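You operate a simulated robot arm through the tools that you are given. There is no shell and no other tool. Be economical: measure what you need, move in short steps, check, and stop when the job is done.

You are at the controls of a simulated robot arm. One attempt, no reset.

Task
Set the controls near the workbench under the window. At the end: the blue dial is turned to 5; the tester switch is switched on; the red dial is turned to 1; the yellow dial is turned to 6; whatever was shut is shut again. Leave all else as you found it, and nothing knocked over.
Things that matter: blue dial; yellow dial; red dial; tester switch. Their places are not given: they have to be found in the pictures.

Only the result counts: the job must be done as asked and must still hold three seconds after the hand-in. Knocking over, shifting, dropping, spilling or breaking anything else fails it.

Robot
A 7-joint arm with a two-finger parallel gripper, fixed in place. Base frame: the origin is at the foot of the arm, x ahead of it, y to its left, z up. Units: m, degrees, N and s.
With the tool pointing down near the work surface it reaches from about 0.18 to 0.72 m from the base axis. Its first joint turns from -166.0 to 166.0 degrees. Payload 1.57 kg.
The tool frame sits at the grasp point between the pads (the TCP): z along the fingers, y along the line on which they close. The tips reach 0.03 m beyond it. The gripper opens to 0.11 m. The fingers are 0.024 m wide and 0.012 m thick; the gripper's body (0.048 by 0.112 m) begins 0.078 m behind the TCP.
Orientation is that of the tool frame in the base frame, as [roll, pitch, yaw] about the fixed x, y, z axes, in that order (R = Rz(yaw) Ry(pitch) Rx(roll)). With the fingers straight down and closing along the base's y, the tool's x points along the base's -x, its y along +y and its z along -z.

Tools
- The arm moves only by the tool play_rows. Its argument "moves" is one flat list of numbers, 7 for each row, row after row: the shift along the tool's x, y, z in m, then the turn, a rotation vector about the tool's x, y, z in degrees, then the opening, from 0 (shut) to 1 (fully open). In form: [dx, dy, dz, wx, wy, wz, jaw, dx, dy, dz, wx, wy, wz, jaw, ...]. A call has 1 to 8 rows; each row shifts and turns the commanded pose from where the row before left it, along the tool's axes as they then stand. A row lasts 0.2 s, in which the tool goes at most 0.05 m and 8.6 degrees; a call with a longer step from one row to the next is refused whole, and so is a gripper value outside its range. A pose out of reach is approached as far as the arm can. The call stops where the force on the tool passes 40 N (or 10 N more than at its start, if that is more) or the arm is blocked; 0.2 s more then pass. Each finger travels about 0.045 m/s and halts on what it meets, pressing with about 35 N; the grip force reading is that of the motor and also rises with nothing between the fingers. The clock runs only during rows and for 0.2 s after the last one: add rows that do not move to give the fingers time. The reply holds the time, the measured pose of the TCP, the force on the tool along the base axes, the opening and the grip force, in the units named above and with some noise.
- Cameras (640 x 400 px; columns grow to the right, rows downward): "scene" is fixed at [0.2136, -0.4865, 1.6979]; the picture's right is [0.79, -0.61, 0.00], its down [-0.45, -0.59, -0.67] and it looks along [0.41, 0.53, -0.74] (base axes); focal length 375 px, centre (320, 200). "wrist" rides on the gripper at [-0.036, 0, -0.08] in the tool frame; the picture's right is [0.00, -1.00, 0.00], its down [0.97, 0.00, -0.24] and it looks along [0.24, 0.00, 0.97] (tool axes); focal length 218 px, centre (320, 200).
- get_image(camera): a new picture of that camera. It takes no simulated time.
- slide_trunk(by): slides the trunk up (or, below 0, down) by that many m; the arm rides with it, the base frame stays. It gives what a move gives, with no picture.
- pixel_to_xyz(camera, pixels): for up to 12 pixels [column, row] of the newest picture of that camera ("zoom" is the newest enlarged one), the place [x, y, z] in the base frame of the surface seen there, good to about 0.002 m, but the place of the scene camera against the robot may be out by one fixed shift of up to 0.018 m in any direction. It takes no simulated time.
- zoom(camera, box): a new picture of the part [left, top, right, bottom] of that camera's present view, enlarged. It takes no simulated time.
- job_done(): hands the job in; it is judged then, once.

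Keep the steps short. Do not move on a guess: measure, check each grasp and each placing, and mend mistakes. In all there are 60 turns and 22 pictures (those below and enlarged ones count). Leave the gripper open and the arm clear of the work at the hand-in unless told otherwise, and finish with a single line.

The tools are called after "Emit:" as a command line: name --argument value ..., lists and objects as JSON in quotes. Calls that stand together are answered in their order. play_rows: Moves the arm, as the interface text tells. Its arguments: {"type":"object","properties":{"moves":{"type":"array"}},"required":["moves"]} The other tools are called the same way: slide_trunk (by) slides the trunk up or down; get_image (camera) takes a picture; pixel_to_xyz (camera, pixels) gives the place of the surface under pixels of a picture; zoom (camera, box) takes an enlarged picture of a part of a camera's view; job_done () hands the job in.

At the start:

```text
time_s: 0.0
tool_pos: [0.4024, -0.0641, 1.2835]
ee_rot: [-179.9, 0.0, -180.0]
force: [0.9, -0.5, -0.8]
finger_gap: 0.1099
grasp_force: 0.1
trunk travel left (down, up): [-0.525, 0.065]
```

scene: 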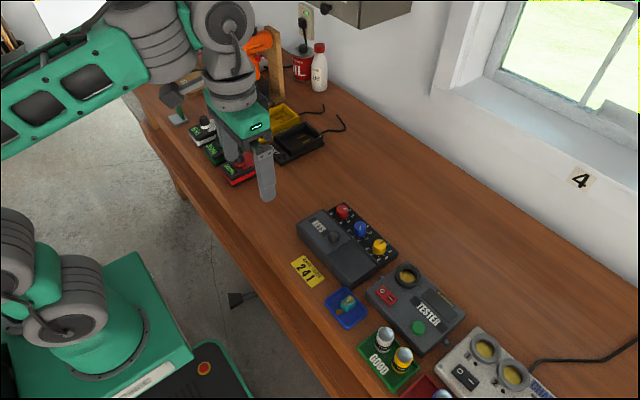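
wrist: 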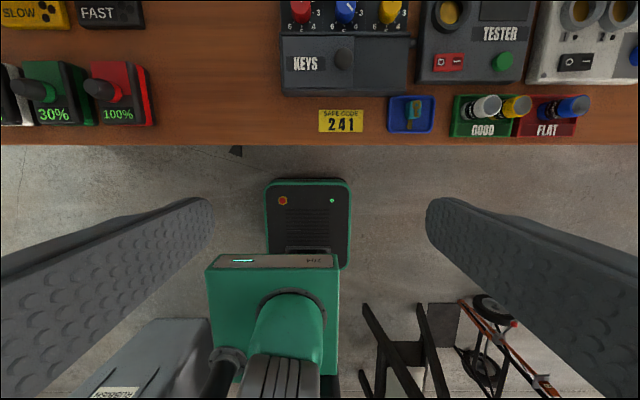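

I see a KEYS box with red, blue and yellow dials at about (360,230) and a TESTER with a red rocker at (385,295) in the scene. I'll enlarge both.

Emit:
zoom --camera "scene" --box '[280, 190, 480, 315]'

Emit:
zoom --camera "wrist" --box '[270, 0, 530, 140]'

Emit:
pixel_to_xyz --camera "scene" --pixels '[[343, 211], [361, 228], [380, 245], [333, 237], [385, 296], [350, 248], [390, 265], [380, 293], [391, 298], [430, 230], [300, 225], [408, 272]]'

```text
3.20 times, centred on (380, 252) of scene
```

zoom: 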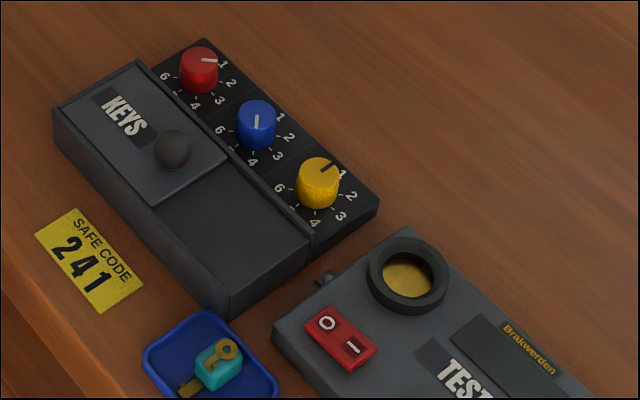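

```text
2.46 times, centred on (400, 70) of wrist
```

zoom: 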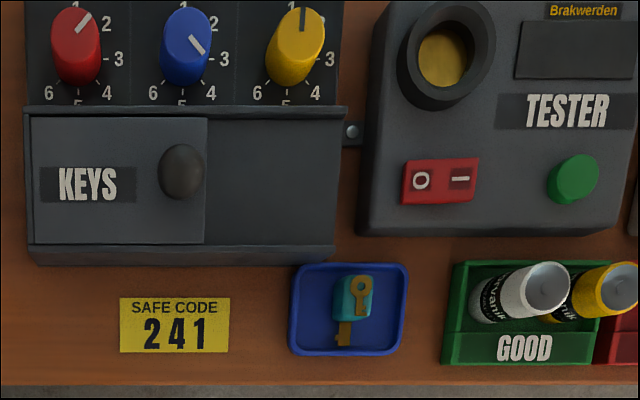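

```text
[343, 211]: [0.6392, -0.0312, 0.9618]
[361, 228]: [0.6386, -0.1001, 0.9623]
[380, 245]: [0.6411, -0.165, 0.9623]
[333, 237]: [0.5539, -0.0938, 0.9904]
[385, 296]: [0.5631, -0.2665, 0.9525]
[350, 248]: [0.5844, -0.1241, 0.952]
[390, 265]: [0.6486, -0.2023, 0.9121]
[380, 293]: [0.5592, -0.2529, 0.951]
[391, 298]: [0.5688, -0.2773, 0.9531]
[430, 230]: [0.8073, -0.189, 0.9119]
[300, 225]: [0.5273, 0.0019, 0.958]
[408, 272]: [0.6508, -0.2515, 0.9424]
```

The dials are about x=0.64, y=-0.03/-0.10/-0.165. I'll move above them for a plan view.

Emit:
play_rows --moves '[-0.04, -0.012, 0.012, 0, 0, 0, 1, -0.04, -0.012, 0.012, 0, 0, 0, 1, -0.04, -0.012, 0.012, 0, 0, 0, 1, -0.04, -0.012, 0.012, 0, 0, 0, 1, -0.04, -0.012, 0.012, 0, 0, 0, 1, 0, 0, 0, 0, 0, 0, 1]'

Emit:
get_image --camera "wrist"

```text
time_s: 1.4
tool_pos: [0.6033, -0.1247, 1.2226]
ee_rot: [-179.9, 0.1, -180.0]
force: [0.6, 0.2, -0.1]
finger_gap: 0.1102
grasp_force: 0.0
trunk travel left (down, up): [-0.525, 0.065]
```

```text
17 pictures are left
```

wrist: 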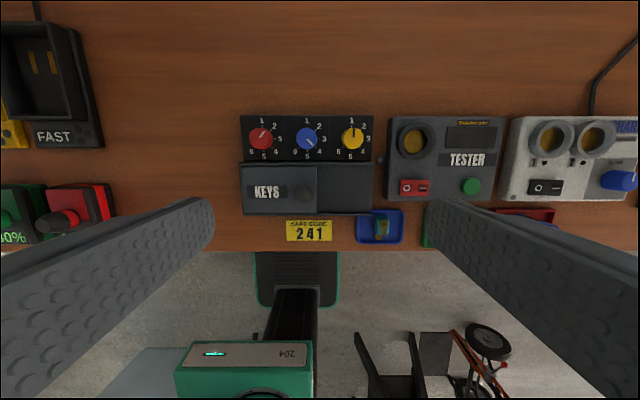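

Emit:
zoom --camera "wrist" --box '[230, 100, 390, 200]'

Emit:
pixel_to_xyz --camera "wrist" --pixels '[[261, 138], [306, 139], [352, 138], [415, 187], [406, 188], [425, 186], [300, 60], [284, 130], [330, 155], [304, 193], [412, 140], [398, 165]]'

```text
4.00 times, centred on (310, 150) of wrist
```

zoom: 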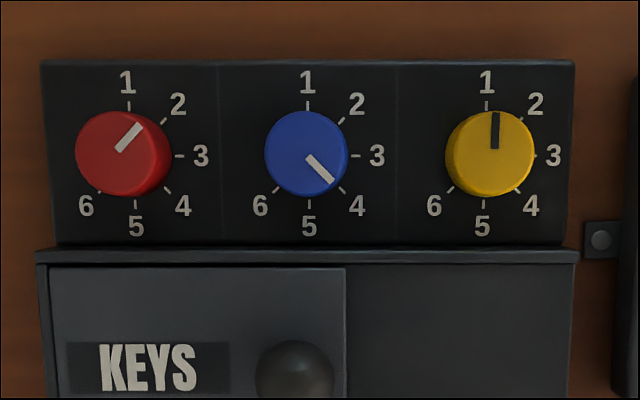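

```text
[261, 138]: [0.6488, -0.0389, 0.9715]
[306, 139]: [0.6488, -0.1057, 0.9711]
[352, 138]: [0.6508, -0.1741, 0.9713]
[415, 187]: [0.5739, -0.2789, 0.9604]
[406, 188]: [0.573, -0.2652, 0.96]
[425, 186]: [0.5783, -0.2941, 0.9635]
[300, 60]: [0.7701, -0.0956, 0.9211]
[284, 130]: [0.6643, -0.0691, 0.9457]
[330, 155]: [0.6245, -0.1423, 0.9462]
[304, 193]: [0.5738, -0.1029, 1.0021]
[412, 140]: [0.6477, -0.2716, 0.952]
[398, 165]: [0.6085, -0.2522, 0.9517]
```

Plan view: red points at 2, blue at 4, yellow at 1. The dial tops are at z≈0.971, the plate at 0.946, and the axes at x≈0.6495, y≈-0.0385/-0.106/-0.175. I'll go above red with half-open jaws, pre-turned +22.5°.

Emit:
play_rows --moves '[-0.0092, 0.0172, 0.0345, 0, 0, 0, 0.5, -0.0092, 0.0172, 0.0345, 0, 0, 0, 0.5, -0.0092, 0.0172, 0.0345, 0, 0, 0, 0.5, -0.0092, 0.0172, 0.0345, 0, 0, 0, 0.5, -0.0094, 0.0174, 0.0345, 0, 0, 0, 0.5, 0, 0, 0, 0, 0, 7.5, 0.5, 0, 0, 0, 0, 0, 7.5, 0.5, 0, 0, 0, 0, 0, 7.5, 0.5]'

Emit:
get_image --camera "wrist"

```text
time_s: 3.2
tool_pos: [0.6489, -0.039, 1.0506]
ee_rot: [-179.9, 0.0, 157.5]
force: [0.2, 1.0, -0.1]
finger_gap: 0.0551
grasp_force: 0.0
trunk travel left (down, up): [-0.525, 0.065]
```

```text
15 pictures are left
```

wrist: 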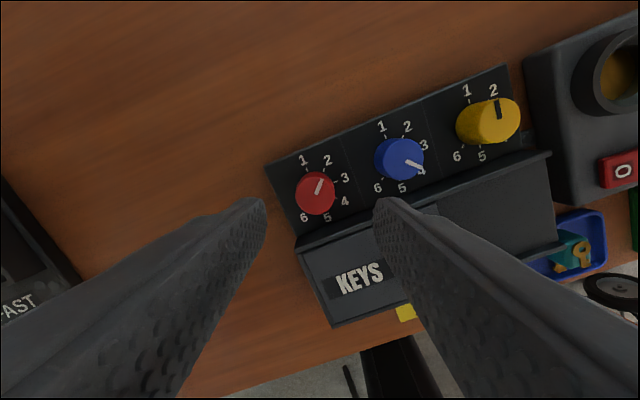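

The red dial sits between the fingers at (316,193). I'll measure its centre and the height of the box wall beside it.

Emit:
pixel_to_xyz --camera "wrist" --pixels '[[315, 186], [300, 186], [332, 186], [315, 177], [314, 203], [315, 235], [318, 228], [340, 255], [399, 152], [382, 158], [417, 150]]'

```text
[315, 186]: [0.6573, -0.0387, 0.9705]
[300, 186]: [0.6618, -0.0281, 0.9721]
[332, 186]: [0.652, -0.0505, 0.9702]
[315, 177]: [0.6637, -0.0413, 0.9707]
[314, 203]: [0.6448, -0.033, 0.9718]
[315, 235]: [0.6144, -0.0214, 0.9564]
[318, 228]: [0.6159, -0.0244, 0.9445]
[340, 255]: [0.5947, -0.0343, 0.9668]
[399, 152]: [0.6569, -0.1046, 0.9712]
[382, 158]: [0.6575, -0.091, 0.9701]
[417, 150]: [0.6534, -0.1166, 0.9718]
```

Red's centre is confirmed and the wall top of 0.967 is clear of the fingers. I'll descend to TCP z≈0.982 and close.

Emit:
play_rows --moves '[-0.0018, 0.0008, 0.0228, 0, 0, 0, 0.5, 0, 0, 0.0228, 0, 0, 0, 0.5, 0, 0, 0.0225, 0, 0, 0, 0.5, 0, 0, 0, 0, 0, 0, 0.5, 0, 0, 0, 0, 0, 0, 0.2, 0, 0, 0, 0, 0, 0, 0.2, 0, 0, 0, 0, 0, 0, 0.2]'

```text
time_s: 4.8
tool_pos: [0.6514, -0.0364, 0.9825]
ee_rot: [-179.8, 0.1, 157.7]
force: [7.7, 20.8, -1.7]
finger_gap: 0.031
grasp_force: 24.7
trunk travel left (down, up): [-0.525, 0.065]
```

Gripped at 0.031 with a side force of 21 N, so the dial centre is slightly further along +y. I'll relax by 2 mm along the tool's y.

Emit:
play_rows --moves '[0, 0.002, 0, 0, 0, 0, 0.2, 0, 0, 0, 0, 0, 0, 0.2]'

```text
time_s: 5.4
tool_pos: [0.6516, -0.0359, 0.9813]
ee_rot: [-179.9, -0.1, 157.3]
force: [4.8, 15.5, -1.0]
finger_gap: 0.0312
grasp_force: 40.1
trunk travel left (down, up): [-0.525, 0.065]
```

Emit:
play_rows --moves '[0, 0.002, 0, 0, 0, 0, 0.2, 0, 0, 0, 0, 0, 0, 0.2]'

```text
time_s: 6.0
tool_pos: [0.6511, -0.036, 0.9822]
ee_rot: [-179.9, 0.1, 157.4]
force: [1.2, -1.1, 0.5]
finger_gap: 0.0309
grasp_force: 39.8
trunk travel left (down, up): [-0.525, 0.065]
```

The side force is gone. I'll turn 45° counter-clockwise for red, 2 → 1.

Emit:
play_rows --moves '[0, 0, 0, 0, 0, -7.5, 0.2, 0, 0, 0, 0, 0, -7.5, 0.2, 0, 0, 0, 0, 0, -7.5, 0.2, 0, 0, 0, 0, 0, -7.5, 0.2, 0, 0, 0, 0, 0, -7.5, 0.2, 0, 0, 0, 0, 0, -7.5, 0.2, 0, 0, 0, 0, 0, 0, 0.2]'

Emit:
zoom --camera "wrist" --box '[220, 100, 420, 225]'

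```text
time_s: 7.6
tool_pos: [0.6511, -0.0332, 0.9831]
ee_rot: [-180.0, -0.1, -157.3]
force: [-4.6, 3.5, -1.4]
finger_gap: 0.0307
grasp_force: 39.7
trunk travel left (down, up): [-0.525, 0.065]
```

```text
3.20 times, centred on (320, 162) of wrist
```

zoom: 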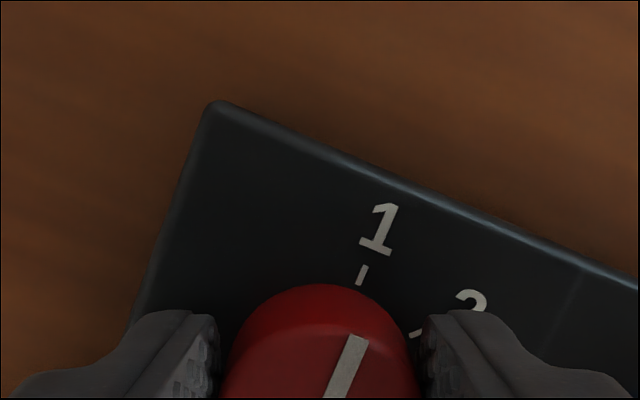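

The pointer lines up with the "1" tick. I'll release and raise to check.

Emit:
play_rows --moves '[0, 0, 0, 0, 0, 0, 0.5, 0, 0, 0, 0, 0, 0, 0.5, 0, 0, 0, 0, 0, 0, 0.5, 0, 0, -0.035, 0, 0, 0, 0.5, 0, 0, -0.035, 0, 0, 0, 0.5, 0, 0, 0, 0, 0, 0, 0.5]'

Emit:
zoom --camera "wrist" --box '[220, 90, 540, 290]'

```text
time_s: 9.0
tool_pos: [0.653, -0.0369, 1.0542]
ee_rot: [180.0, -0.1, -157.5]
force: [0.1, 0.9, -0.6]
finger_gap: 0.055
grasp_force: 0.1
trunk travel left (down, up): [-0.525, 0.065]
```

```text
2.00 times, centred on (380, 190) of wrist
```

zoom: 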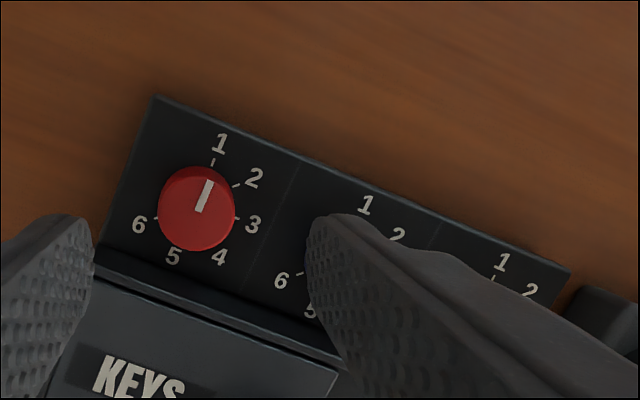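

Red reads 1. Next is blue: at yaw -157.5° I go to (0.651,-0.105), descend and close.

Emit:
play_rows --moves '[0.014, -0.031, 0, 0, 0, 0, 0.5, 0.0141, -0.0313, 0, 0, 0, 0, 0.5, 0, 0, 0.024, 0, 0, 0, 0.5, 0, 0, 0.024, 0, 0, 0, 0.5, 0, 0, 0.0235, 0, 0, 0, 0.5, 0, 0, 0, 0, 0, 0, 0.2, 0, 0, 0, 0, 0, 0, 0.2, 0, 0, 0, 0, 0, 0, 0.2]'

```text
time_s: 10.8
tool_pos: [0.6496, -0.1048, 0.9808]
ee_rot: [-179.9, 0.0, -157.6]
force: [1.4, -3.5, -1.1]
finger_gap: 0.031
grasp_force: 26.9
trunk travel left (down, up): [-0.525, 0.065]
```

The blue grip is centred, with a small side force. I'll turn it 45° clockwise, 4 → 5.

Emit:
play_rows --moves '[0, 0, 0, 0, 0, 7.5, 0.2, 0, 0, 0, 0, 0, 7.5, 0.2, 0, 0, 0, 0, 0, 7.5, 0.2, 0, 0, 0, 0, 0, 7.5, 0.2, 0, 0, 0, 0, 0, 7.5, 0.2, 0, 0, 0, 0, 0, 7.5, 0.2, 0, 0, 0, 0, 0, 0, 0.2]'

Emit:
play_rows --moves '[0, 0, 0, 0, 0, 0, 0.5, 0, 0, 0, 0, 0, 0, 0.5, 0, 0, 0, 0, 0, 0, 0.5, 0, 0, -0.035, 0, 0, 0, 0.5, 0, 0, -0.038, 0, 0, 0, 0.5, 0, 0, 0, 0, 0, 0, 0.5]'

Emit:
get_image --camera "wrist"

```text
time_s: 12.4
tool_pos: [0.6513, -0.1043, 0.9812]
ee_rot: [-180.0, 0.1, 157.3]
force: [4.0, -13.9, -0.6]
finger_gap: 0.031
grasp_force: 39.7
trunk travel left (down, up): [-0.525, 0.065]
```

```text
time_s: 13.8
tool_pos: [0.6504, -0.1034, 1.0537]
ee_rot: [-179.8, 0.0, 157.5]
force: [-0.2, -0.6, -0.5]
finger_gap: 0.055
grasp_force: 0.1
trunk travel left (down, up): [-0.525, 0.065]
```

```text
12 pictures are left
```

wrist: 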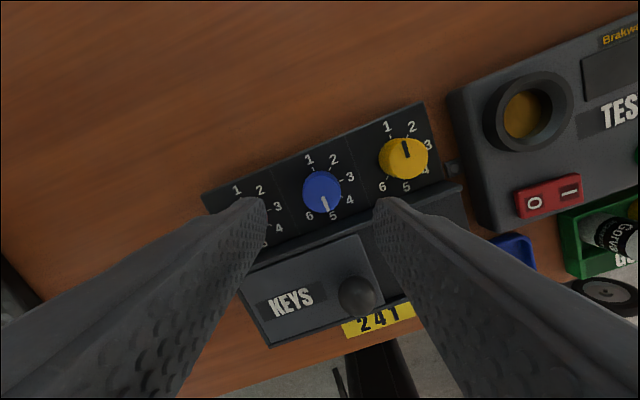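

Blue reads about 5. Next is yellow (1 → 6, 225° clockwise, in three 75° strokes): move over it and pre-turn to -37.5°, with the jaws at 0.42.

Emit:
play_rows --moves '[-0.0134, -0.0316, 0, 0, 0, 0, 0.42, -0.0134, -0.0316, 0, 0, 0, 0, 0.42, 0, 0, 0, 0, 0, -8.333, 0.42, 0, 0, 0, 0, 0, -8.333, 0.42, 0, 0, 0, 0, 0, -8.333, 0.42, 0, 0, 0, 0, 0, -8.333, 0.42, 0, 0, 0, 0, 0, -8.333, 0.42, 0, 0, 0, 0, 0, -8.333, 0.42]'

Emit:
get_image --camera "wrist"

Emit:
pixel_to_xyz --camera "wrist" --pixels '[[320, 190], [310, 190], [330, 190], [320, 180], [320, 200], [300, 190], [340, 190]]'

```text
time_s: 15.6
tool_pos: [0.6508, -0.1717, 1.0537]
ee_rot: [-179.9, 0.0, -152.4]
force: [0.2, -0.1, 0.0]
finger_gap: 0.0462
grasp_force: 0.2
trunk travel left (down, up): [-0.525, 0.065]
```

```text
11 pictures are left
```

wrist: 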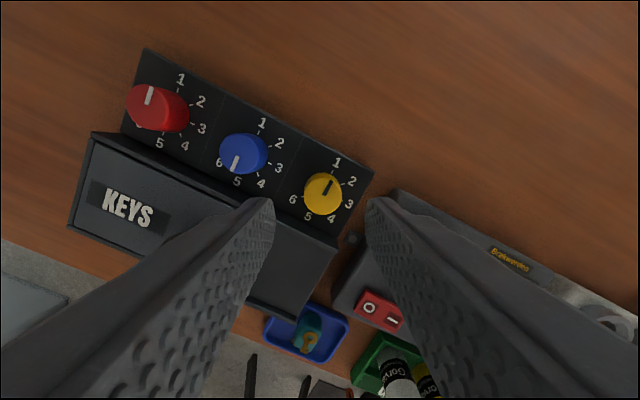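

```text
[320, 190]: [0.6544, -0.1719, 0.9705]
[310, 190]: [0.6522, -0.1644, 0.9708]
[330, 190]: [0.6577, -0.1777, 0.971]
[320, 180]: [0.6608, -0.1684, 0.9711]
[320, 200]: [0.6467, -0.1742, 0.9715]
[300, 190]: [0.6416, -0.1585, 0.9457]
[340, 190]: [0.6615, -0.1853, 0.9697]
```

Yellow is centred near (322,193). I'll finish the pre-turn, descend and close.

Emit:
play_rows --moves '[0, -0.001, 0, 0, 0, -5, 0.42, 0, 0, 0, 0, 0, -5, 0.42, 0, 0, 0.024, 0, 0, 0, 0.42, 0, 0, 0.024, 0, 0, 0, 0.42, 0, 0, 0.024, 0, 0, 0, 0.42, 0, 0, 0, 0, 0, 0, 0.2, 0, 0, 0, 0, 0, 0, 0.2, 0, 0, 0, 0, 0, 0, 0.2]'

```text
time_s: 17.4
tool_pos: [0.6514, -0.1737, 0.9819]
ee_rot: [-179.8, 0.1, -142.4]
force: [4.0, -2.9, -1.2]
finger_gap: 0.0306
grasp_force: 31.5
trunk travel left (down, up): [-0.525, 0.065]
```

Good grip. First stroke, 75° clockwise.

Emit:
play_rows --moves '[0, 0, 0, 0, 0, 8.333, 0.2, 0, 0, 0, 0, 0, 8.333, 0.2, 0, 0, 0, 0, 0, 8.333, 0.2, 0, 0, 0, 0, 0, 8.333, 0.2, 0, 0, 0, 0, 0, 8.333, 0.2, 0, 0, 0, 0, 0, 8.333, 0.2, 0, 0, 0, 0, 0, 8.333, 0.2, 0, 0, 0, 0, 0, 8.333, 0.2]'

Emit:
play_rows --moves '[0, 0, 0, 0, 0, 8.336, 0.2, 0, 0, 0, 0, 0, 0, 0.2]'

Emit:
zoom --camera "wrist" --box '[220, 130, 420, 255]'

```text
time_s: 19.2
tool_pos: [0.6508, -0.1757, 0.9819]
ee_rot: [180.0, -0.1, 150.6]
force: [8.5, -29.1, -2.3]
finger_gap: 0.0307
grasp_force: 39.7
trunk travel left (down, up): [-0.525, 0.065]
```

```text
time_s: 19.8
tool_pos: [0.6518, -0.1773, 0.9824]
ee_rot: [179.9, 0.1, 142.3]
force: [6.7, -32.7, -0.8]
finger_gap: 0.0307
grasp_force: 39.9
trunk travel left (down, up): [-0.525, 0.065]
```

```text
3.20 times, centred on (320, 192) of wrist
```

zoom: 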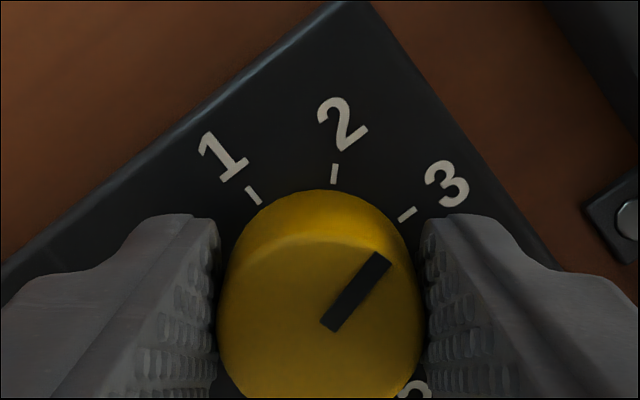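

The stroke worked, with the pointer now between 2 and 3. The side force suggests the axis is nearer (0.649,-0.1755). I'll release and read the free pose.

Emit:
play_rows --moves '[0, 0, 0, 0, 0, 0, 0.42, 0, 0, 0, 0, 0, 0, 0.42, 0, 0, 0, 0, 0, -8.333, 0.42, 0, 0, 0, 0, 0, -8.333, 0.42, 0, 0, 0, 0, 0, -8.333, 0.42, 0, 0, 0, 0, 0, -8.333, 0.42, 0, 0, 0, 0, 0, -4.168, 0.42, 0, 0, 0, 0, 0, 0, 0.42]'

```text
time_s: 21.6
tool_pos: [0.6518, -0.1733, 0.9826]
ee_rot: [-179.9, 0.0, 180.0]
force: [-0.6, -0.7, -0.3]
finger_gap: 0.0462
grasp_force: 0.1
trunk travel left (down, up): [-0.525, 0.065]
```

Jaws at neutral yaw, free. I'll correct the centre by (-2.5,-2) mm, turn back the rest and close.

Emit:
play_rows --moves '[0.0025, -0.002, 0, 0, 0, -7.5, 0.42, 0, 0, 0, 0, 0, -7.5, 0.42, 0, 0, 0, 0, 0, -7.5, 0.42, 0, 0, 0, 0, 0, -7.5, 0.42, 0, 0, 0, 0, 0, -7.5, 0.42, 0, 0, 0, 0, 0, 0, 0.2, 0, 0, 0, 0, 0, 0, 0.2, 0, 0, 0, 0, 0, 0, 0.2]'

Emit:
play_rows --moves '[0, 0, 0, 0, 0, 8.333, 0.2, 0, 0, 0, 0, 0, 8.333, 0.2, 0, 0, 0, 0, 0, 8.333, 0.2, 0, 0, 0, 0, 0, 8.333, 0.2, 0, 0, 0, 0, 0, 8.333, 0.2, 0, 0, 0, 0, 0, 8.333, 0.2, 0, 0, 0, 0, 0, 8.333, 0.2, 0, 0, 0, 0, 0, 8.333, 0.2]'

Emit:
play_rows --moves '[0, 0, 0, 0, 0, 8.336, 0.2, 0, 0, 0, 0, 0, 0, 0.2]'

```text
time_s: 23.4
tool_pos: [0.6481, -0.1753, 0.9832]
ee_rot: [-179.9, 0.0, -142.4]
force: [2.2, -1.3, -0.6]
finger_gap: 0.0307
grasp_force: 31.8
trunk travel left (down, up): [-0.525, 0.065]
```

```text
time_s: 25.2
tool_pos: [0.6482, -0.1749, 0.9824]
ee_rot: [-179.9, 0.1, 150.7]
force: [-0.6, 4.8, 1.1]
finger_gap: 0.0308
grasp_force: 39.9
trunk travel left (down, up): [-0.525, 0.065]
```

```text
time_s: 25.8
tool_pos: [0.6488, -0.1738, 0.9823]
ee_rot: [-179.9, 0.1, 142.5]
force: [-1.4, 6.2, -2.2]
finger_gap: 0.0305
grasp_force: 39.5
trunk travel left (down, up): [-0.525, 0.065]
```

Well centred now. I'll release and return for the third stroke.

Emit:
play_rows --moves '[0, 0, 0, 0, 0, 0, 0.42, 0, 0, 0, 0, 0, 0, 0.42, 0, 0, 0, 0, 0, -8.333, 0.42, 0, 0, 0, 0, 0, -8.333, 0.42, 0, 0, 0, 0, 0, -8.333, 0.42, 0, 0, 0, 0, 0, -8.333, 0.42, 0, 0, 0, 0, 0, -4.168, 0.42, 0, 0, 0, 0, 0, 0, 0.42]'

Emit:
play_rows --moves '[0, 0, 0, 0, 0, -7.5, 0.42, 0, 0, 0, 0, 0, -7.5, 0.42, 0, 0, 0, 0, 0, -7.5, 0.42, 0, 0, 0, 0, 0, -7.5, 0.42, 0, 0, 0, 0, 0, -7.5, 0.42, 0, 0, 0, 0, 0, 0, 0.2, 0, 0, 0, 0, 0, 0, 0.2, 0, 0, 0, 0, 0, 0, 0.2]'

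Emit:
play_rows --moves '[0, 0, 0, 0, 0, 8.333, 0.2, 0, 0, 0, 0, 0, 8.333, 0.2, 0, 0, 0, 0, 0, 8.333, 0.2, 0, 0, 0, 0, 0, 8.333, 0.2, 0, 0, 0, 0, 0, 8.333, 0.2, 0, 0, 0, 0, 0, 8.333, 0.2, 0, 0, 0, 0, 0, 8.333, 0.2, 0, 0, 0, 0, 0, 8.333, 0.2]'

Emit:
play_rows --moves '[0, 0, 0, 0, 0, 8.336, 0.2, 0, 0, 0, 0, 0, 0, 0.2]'

```text
time_s: 27.6
tool_pos: [0.6493, -0.1753, 0.982]
ee_rot: [-179.9, 0.0, -179.9]
force: [0.4, 0.2, 0.4]
finger_gap: 0.0462
grasp_force: 0.1
trunk travel left (down, up): [-0.525, 0.065]
```

```text
time_s: 29.4
tool_pos: [0.6492, -0.175, 0.9835]
ee_rot: [-179.9, 0.0, -142.5]
force: [1.4, -2.1, -0.3]
finger_gap: 0.0312
grasp_force: 31.8
trunk travel left (down, up): [-0.525, 0.065]
```

```text
time_s: 31.2
tool_pos: [0.648, -0.1735, 0.983]
ee_rot: [-179.8, 0.0, 150.8]
force: [-0.2, 4.2, 1.9]
finger_gap: 0.031
grasp_force: 40.1
trunk travel left (down, up): [-0.525, 0.065]
```

```text
time_s: 31.8
tool_pos: [0.6487, -0.1736, 0.9828]
ee_rot: [-179.8, 0.2, 142.5]
force: [0.9, 5.4, 1.6]
finger_gap: 0.0304
grasp_force: 39.7
trunk travel left (down, up): [-0.525, 0.065]
```

Three strokes done (225°). I'll release, raise and turn back to neutral, then take an overhead picture.

Emit:
play_rows --moves '[0, 0, 0, 0, 0, 0, 0.42, 0, 0, 0, 0, 0, 0, 0.42, 0, 0, 0, 0, 0, 0, 0.42, 0, 0, -0.045, 0, 0, 0, 0.42, 0, 0, -0.045, 0, 0, 0, 0.42, 0, 0, -0.03, 0, 0, -7.5, 0.42, 0, 0, -0.03, 0, 0, -7.5, 0.42]'

Emit:
play_rows --moves '[0, 0, 0, 0, 0, -7.5, 0.42, 0, 0, 0, 0, 0, -7.5, 0.42, 0, 0, 0, 0, 0, -7.5, 0.42, 0.02, 0.02, 0, 0, 0, 0, 0.42, 0.02, 0.02, 0, 0, 0, 0, 0.42, 0, 0.02, 0, 0, 0, 0, 0.42, 0, 0, 0, 0, 0, 0, 0.42]'

Emit:
get_image --camera "wrist"

```text
time_s: 33.4
tool_pos: [0.6481, -0.1765, 1.1318]
ee_rot: [-179.8, 0.0, 157.6]
force: [0.1, 0.8, 0.2]
finger_gap: 0.0461
grasp_force: 0.0
trunk travel left (down, up): [-0.525, 0.065]
```

```text
time_s: 35.0
tool_pos: [0.6075, -0.115, 1.1316]
ee_rot: [-179.9, 0.0, -180.0]
force: [-0.2, 0.2, -0.4]
finger_gap: 0.0464
grasp_force: 0.2
trunk travel left (down, up): [-0.525, 0.065]
```

```text
9 pictures are left
```

wrist: 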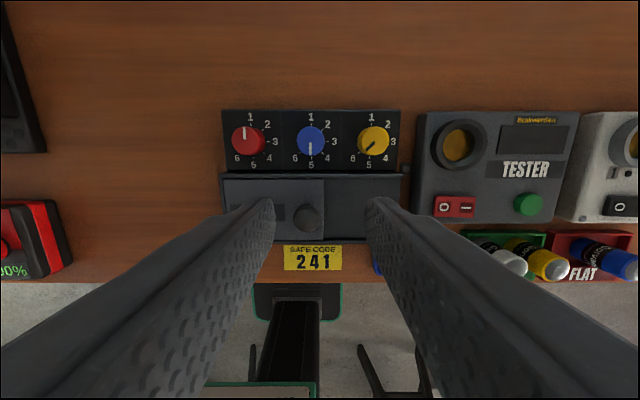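

Emit:
zoom --camera "wrist" --box '[215, 95, 407, 215]'

Emit:
pixel_to_xyz --camera "wrist" --pixels '[[436, 208], [443, 208], [450, 207], [457, 208], [463, 208], [470, 207], [466, 201], [466, 214], [443, 201], [443, 214], [485, 208], [428, 208]]'

```text
3.33 times, centred on (311, 155) of wrist
```

zoom: 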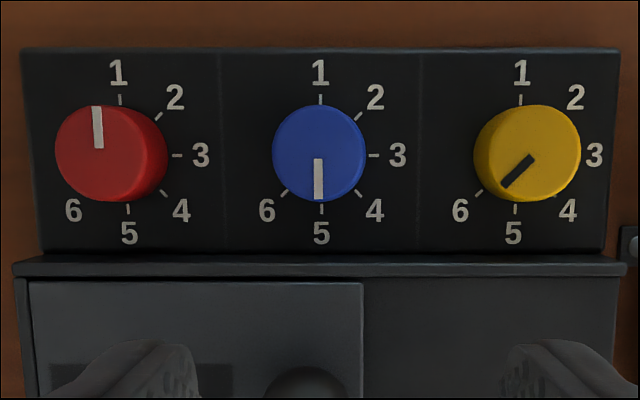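

```text
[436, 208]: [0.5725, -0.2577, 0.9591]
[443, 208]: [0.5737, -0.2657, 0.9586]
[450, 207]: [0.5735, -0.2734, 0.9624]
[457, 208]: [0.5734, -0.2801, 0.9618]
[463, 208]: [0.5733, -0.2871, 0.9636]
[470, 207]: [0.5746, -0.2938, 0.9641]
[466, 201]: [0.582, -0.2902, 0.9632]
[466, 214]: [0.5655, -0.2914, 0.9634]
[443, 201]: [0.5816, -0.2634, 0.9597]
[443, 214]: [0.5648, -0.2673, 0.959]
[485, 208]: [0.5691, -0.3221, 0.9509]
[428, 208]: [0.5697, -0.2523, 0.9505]
```

Blue is on 5, red on 1 (matching the 5–1 tick line) and yellow near 6. The tester rocker's "I" end is the higher one (z 0.9636 at y≈-0.292), so it is off. I'll move above that end with the jaws shut.

Emit:
play_rows --moves '[0.0068, -0.0358, 0.012, 0, 0, 0, 0, 0.0068, -0.0358, 0.015, 0, 0, 0, 0, 0.0068, -0.0358, 0.02, 0, 0, 0, 0, 0.0068, -0.0358, 0.022, 0, 0, 0, 0, 0.0068, -0.0358, 0.022, 0, 0, 0, 0, 0, 0, 0, 0, 0, 0, 0]'

Emit:
get_image --camera "wrist"

Emit:
pixel_to_xyz --camera "wrist" --pixels '[[320, 180], [310, 180], [300, 180], [290, 180], [280, 180], [330, 180], [320, 165]]'

```text
time_s: 36.4
tool_pos: [0.5727, -0.2948, 1.0393]
ee_rot: [-179.9, 0.1, -180.0]
force: [0.5, 0.3, -0.4]
finger_gap: 0.0
grasp_force: 21.4
trunk travel left (down, up): [-0.525, 0.065]
```

```text
7 pictures are left
```

wrist: 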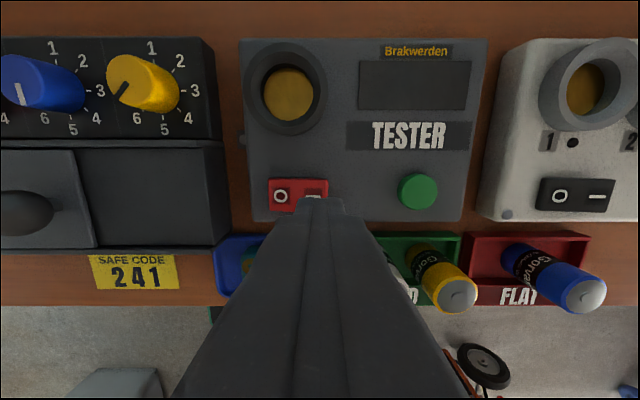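

```text
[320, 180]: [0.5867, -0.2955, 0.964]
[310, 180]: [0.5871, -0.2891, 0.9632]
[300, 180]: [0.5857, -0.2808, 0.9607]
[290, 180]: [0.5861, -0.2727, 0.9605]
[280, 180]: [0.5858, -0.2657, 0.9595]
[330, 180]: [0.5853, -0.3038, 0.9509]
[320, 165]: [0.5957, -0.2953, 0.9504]
```

The tips are over the rocker's "I" end (rocker spans y -0.258 to -0.300). I'll descend and press in small steps.

Emit:
play_rows --moves '[0, 0, 0.022, 0, 0, 0, 0, 0, 0, 0.02, 0, 0, 0, 0, 0, 0, 0.003, 0, 0, 0, 0, 0, 0, 0.003, 0, 0, 0, 0, 0, 0, 0.003, 0, 0, 0, 0, 0, 0, 0.002, 0, 0, 0, 0]'

Emit:
zoom --camera "wrist" --box '[240, 130, 400, 230]'

```text
time_s: 37.8
tool_pos: [0.5753, -0.2952, 0.9901]
ee_rot: [-179.8, 0.1, 179.9]
force: [-1.3, 0.0, 7.6]
finger_gap: 0.0
grasp_force: 21.5
trunk travel left (down, up): [-0.525, 0.065]
```

```text
4.00 times, centred on (320, 180) of wrist
```

zoom: 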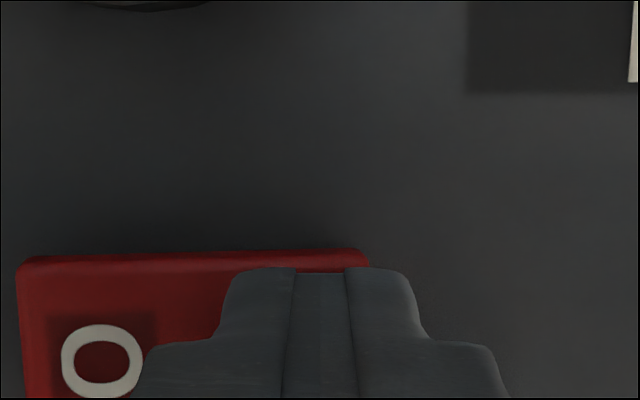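

Tips at 0.960 with 7.6 N. I'll press a little more, then lift.

Emit:
play_rows --moves '[0, 0, 0.002, 0, 0, 0, 0, 0, 0, 0.002, 0, 0, 0, 0, 0, 0, 0.002, 0, 0, 0, 0, 0, 0, 0, 0, 0, 0, 0]'

Emit:
play_rows --moves '[0, 0, -0.03, 0, 0, 0, 0, 0, 0, -0.04, 0, 0, 0, 0, 0.01, 0.02, -0.04, 0, 0, 0, 0, 0, 0.04, -0.02, 0, 0, 0, 0, 0, 0.04, 0, 0, 0, 0, 0, 0, 0, 0, 0, 0, 0, 0.42]'

Emit:
get_image --camera "wrist"

Emit:
zoom --camera "wrist" --box '[200, 90, 440, 240]'

```text
time_s: 38.6
tool_pos: [0.5762, -0.2951, 0.9894]
ee_rot: [-179.4, 0.7, -180.0]
force: [-4.8, 2.4, 13.1]
finger_gap: 0.0001
grasp_force: 21.6
trunk travel left (down, up): [-0.525, 0.065]
stopped in row 4: the force on the tool passed its limit (the readings are from after the stop); the commanded pose is now the measured one
```

```text
time_s: 40.0
tool_pos: [0.5651, -0.1937, 1.1159]
ee_rot: [-179.6, 0.4, 179.8]
force: [-0.1, -0.5, -0.6]
finger_gap: 0.0318
grasp_force: 0.0
trunk travel left (down, up): [-0.525, 0.065]
```

```text
5 pictures are left
```

wrist: 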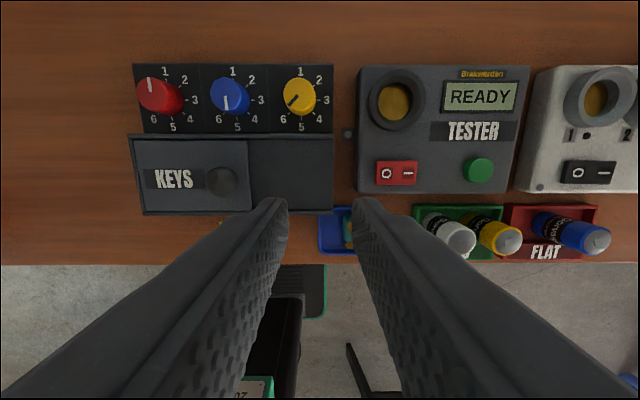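

```text
2.67 times, centred on (320, 165) of wrist
```

zoom: 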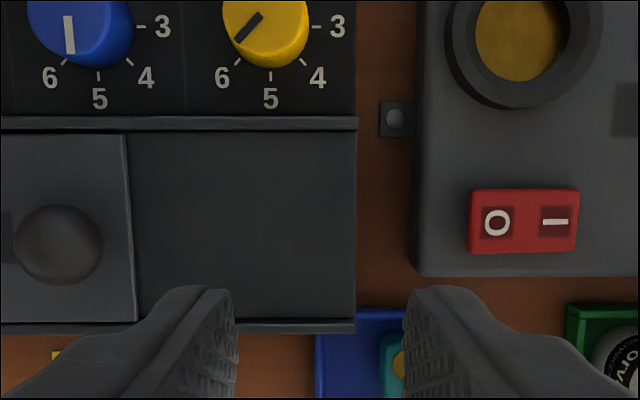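

The tester display reads READY, so the switch is on. The lid and trays look unchanged. I'll retreat up and back with the jaws open and check the whole scene.

Emit:
play_rows --moves '[0, 0, -0.04, 0, 0, 0, 1, 0, 0, -0.04, 0, 0, 0, 1, 0.035, 0.025, -0.02, 0, 0, 0, 1, 0.04, 0.025, -0.02, 0, 0, 0, 1, 0.04, 0.025, -0.02, 0, 0, 0, 1, 0.04, 0.025, -0.02, 0, 0, 0, 1, 0, 0, 0, 0, 0, 0, 1, 0, 0, 0, 0, 0, 0, 1]'

Emit:
get_image --camera "scene"

Emit:
zoom --camera "scene" --box '[320, 195, 480, 295]'

```text
refused: row 4 steps farther than a row can; nothing moved
```

```text
3 pictures are left
```

scene: 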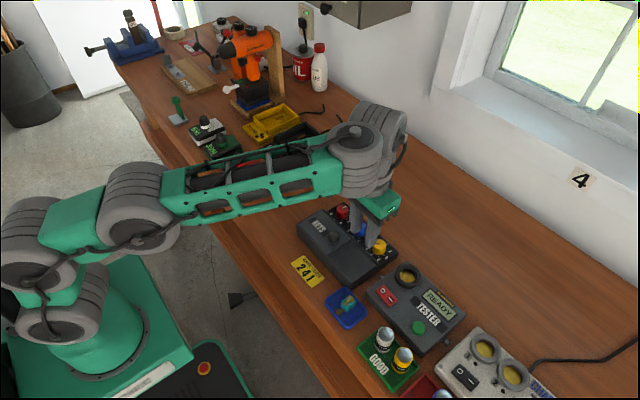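

```text
4.00 times, centred on (400, 245) of scene
```

zoom: 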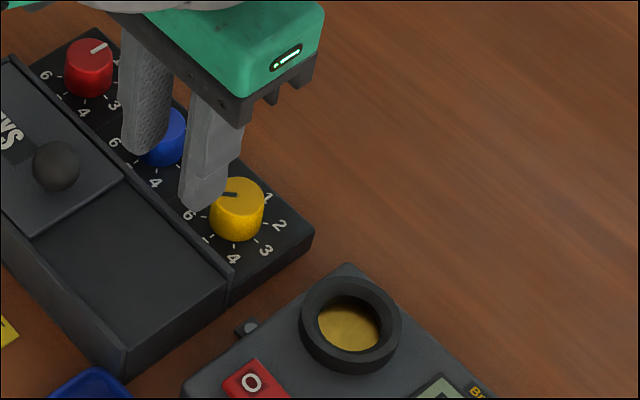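

The retreat was refused because one step was too long, so I'll retry with shorter steps.

Emit:
play_rows --moves '[0, 0, -0.04, 0, 0, 0, 0.6, 0, 0, -0.04, 0, 0, 0, 1, 0.03, 0.02, -0.02, 0, 0, 0, 1, 0.03, 0.02, -0.02, 0, 0, 0, 1, 0.03, 0.02, -0.02, 0, 0, 0, 1, 0.03, 0.02, -0.02, 0, 0, 0, 1, 0.03, 0.02, 0, 0, 0, 0, 1, 0, 0, 0, 0, 0, 0, 1]'

Emit:
zoom --camera "scene" --box '[280, 190, 480, 315]'

Emit:
get_image --camera "wrist"

```text
time_s: 41.9
tool_pos: [0.4144, -0.093, 1.2738]
ee_rot: [-179.6, 0.4, 179.9]
force: [0.4, 0.4, 0.2]
finger_gap: 0.1102
grasp_force: 0.1
trunk travel left (down, up): [-0.525, 0.065]
```

```text
3.20 times, centred on (380, 252) of scene
```

zoom: 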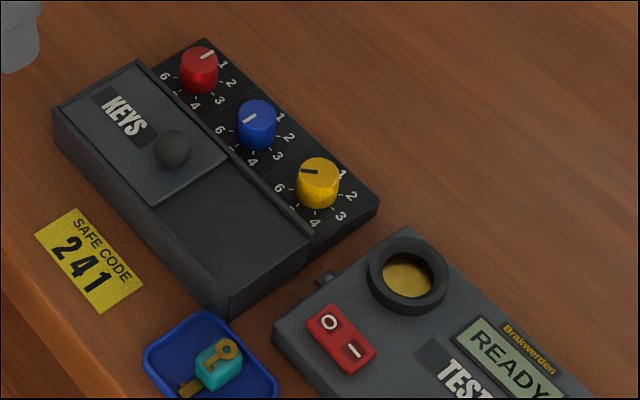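

```text
0 pictures are left
```

wrist: 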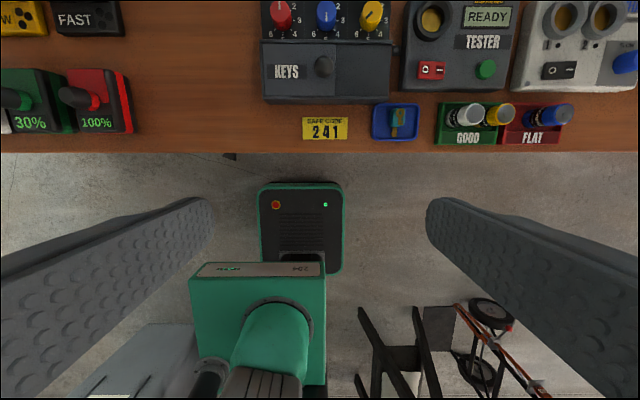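

Red is on 1, blue on 5, yellow on 6 and the tester shows READY. The lid and everything else are where they were, and the arm is clear with the gripper open, so I'm handing in.

Emit:
job_done

```text
The job is handed in.
```

The job is handed in: blue dial on 5, red on 1, yellow on 6 (within a few degrees of its tick), tester switched on and showing READY, nothing opened, and nothing else seen moved in the last pictures.
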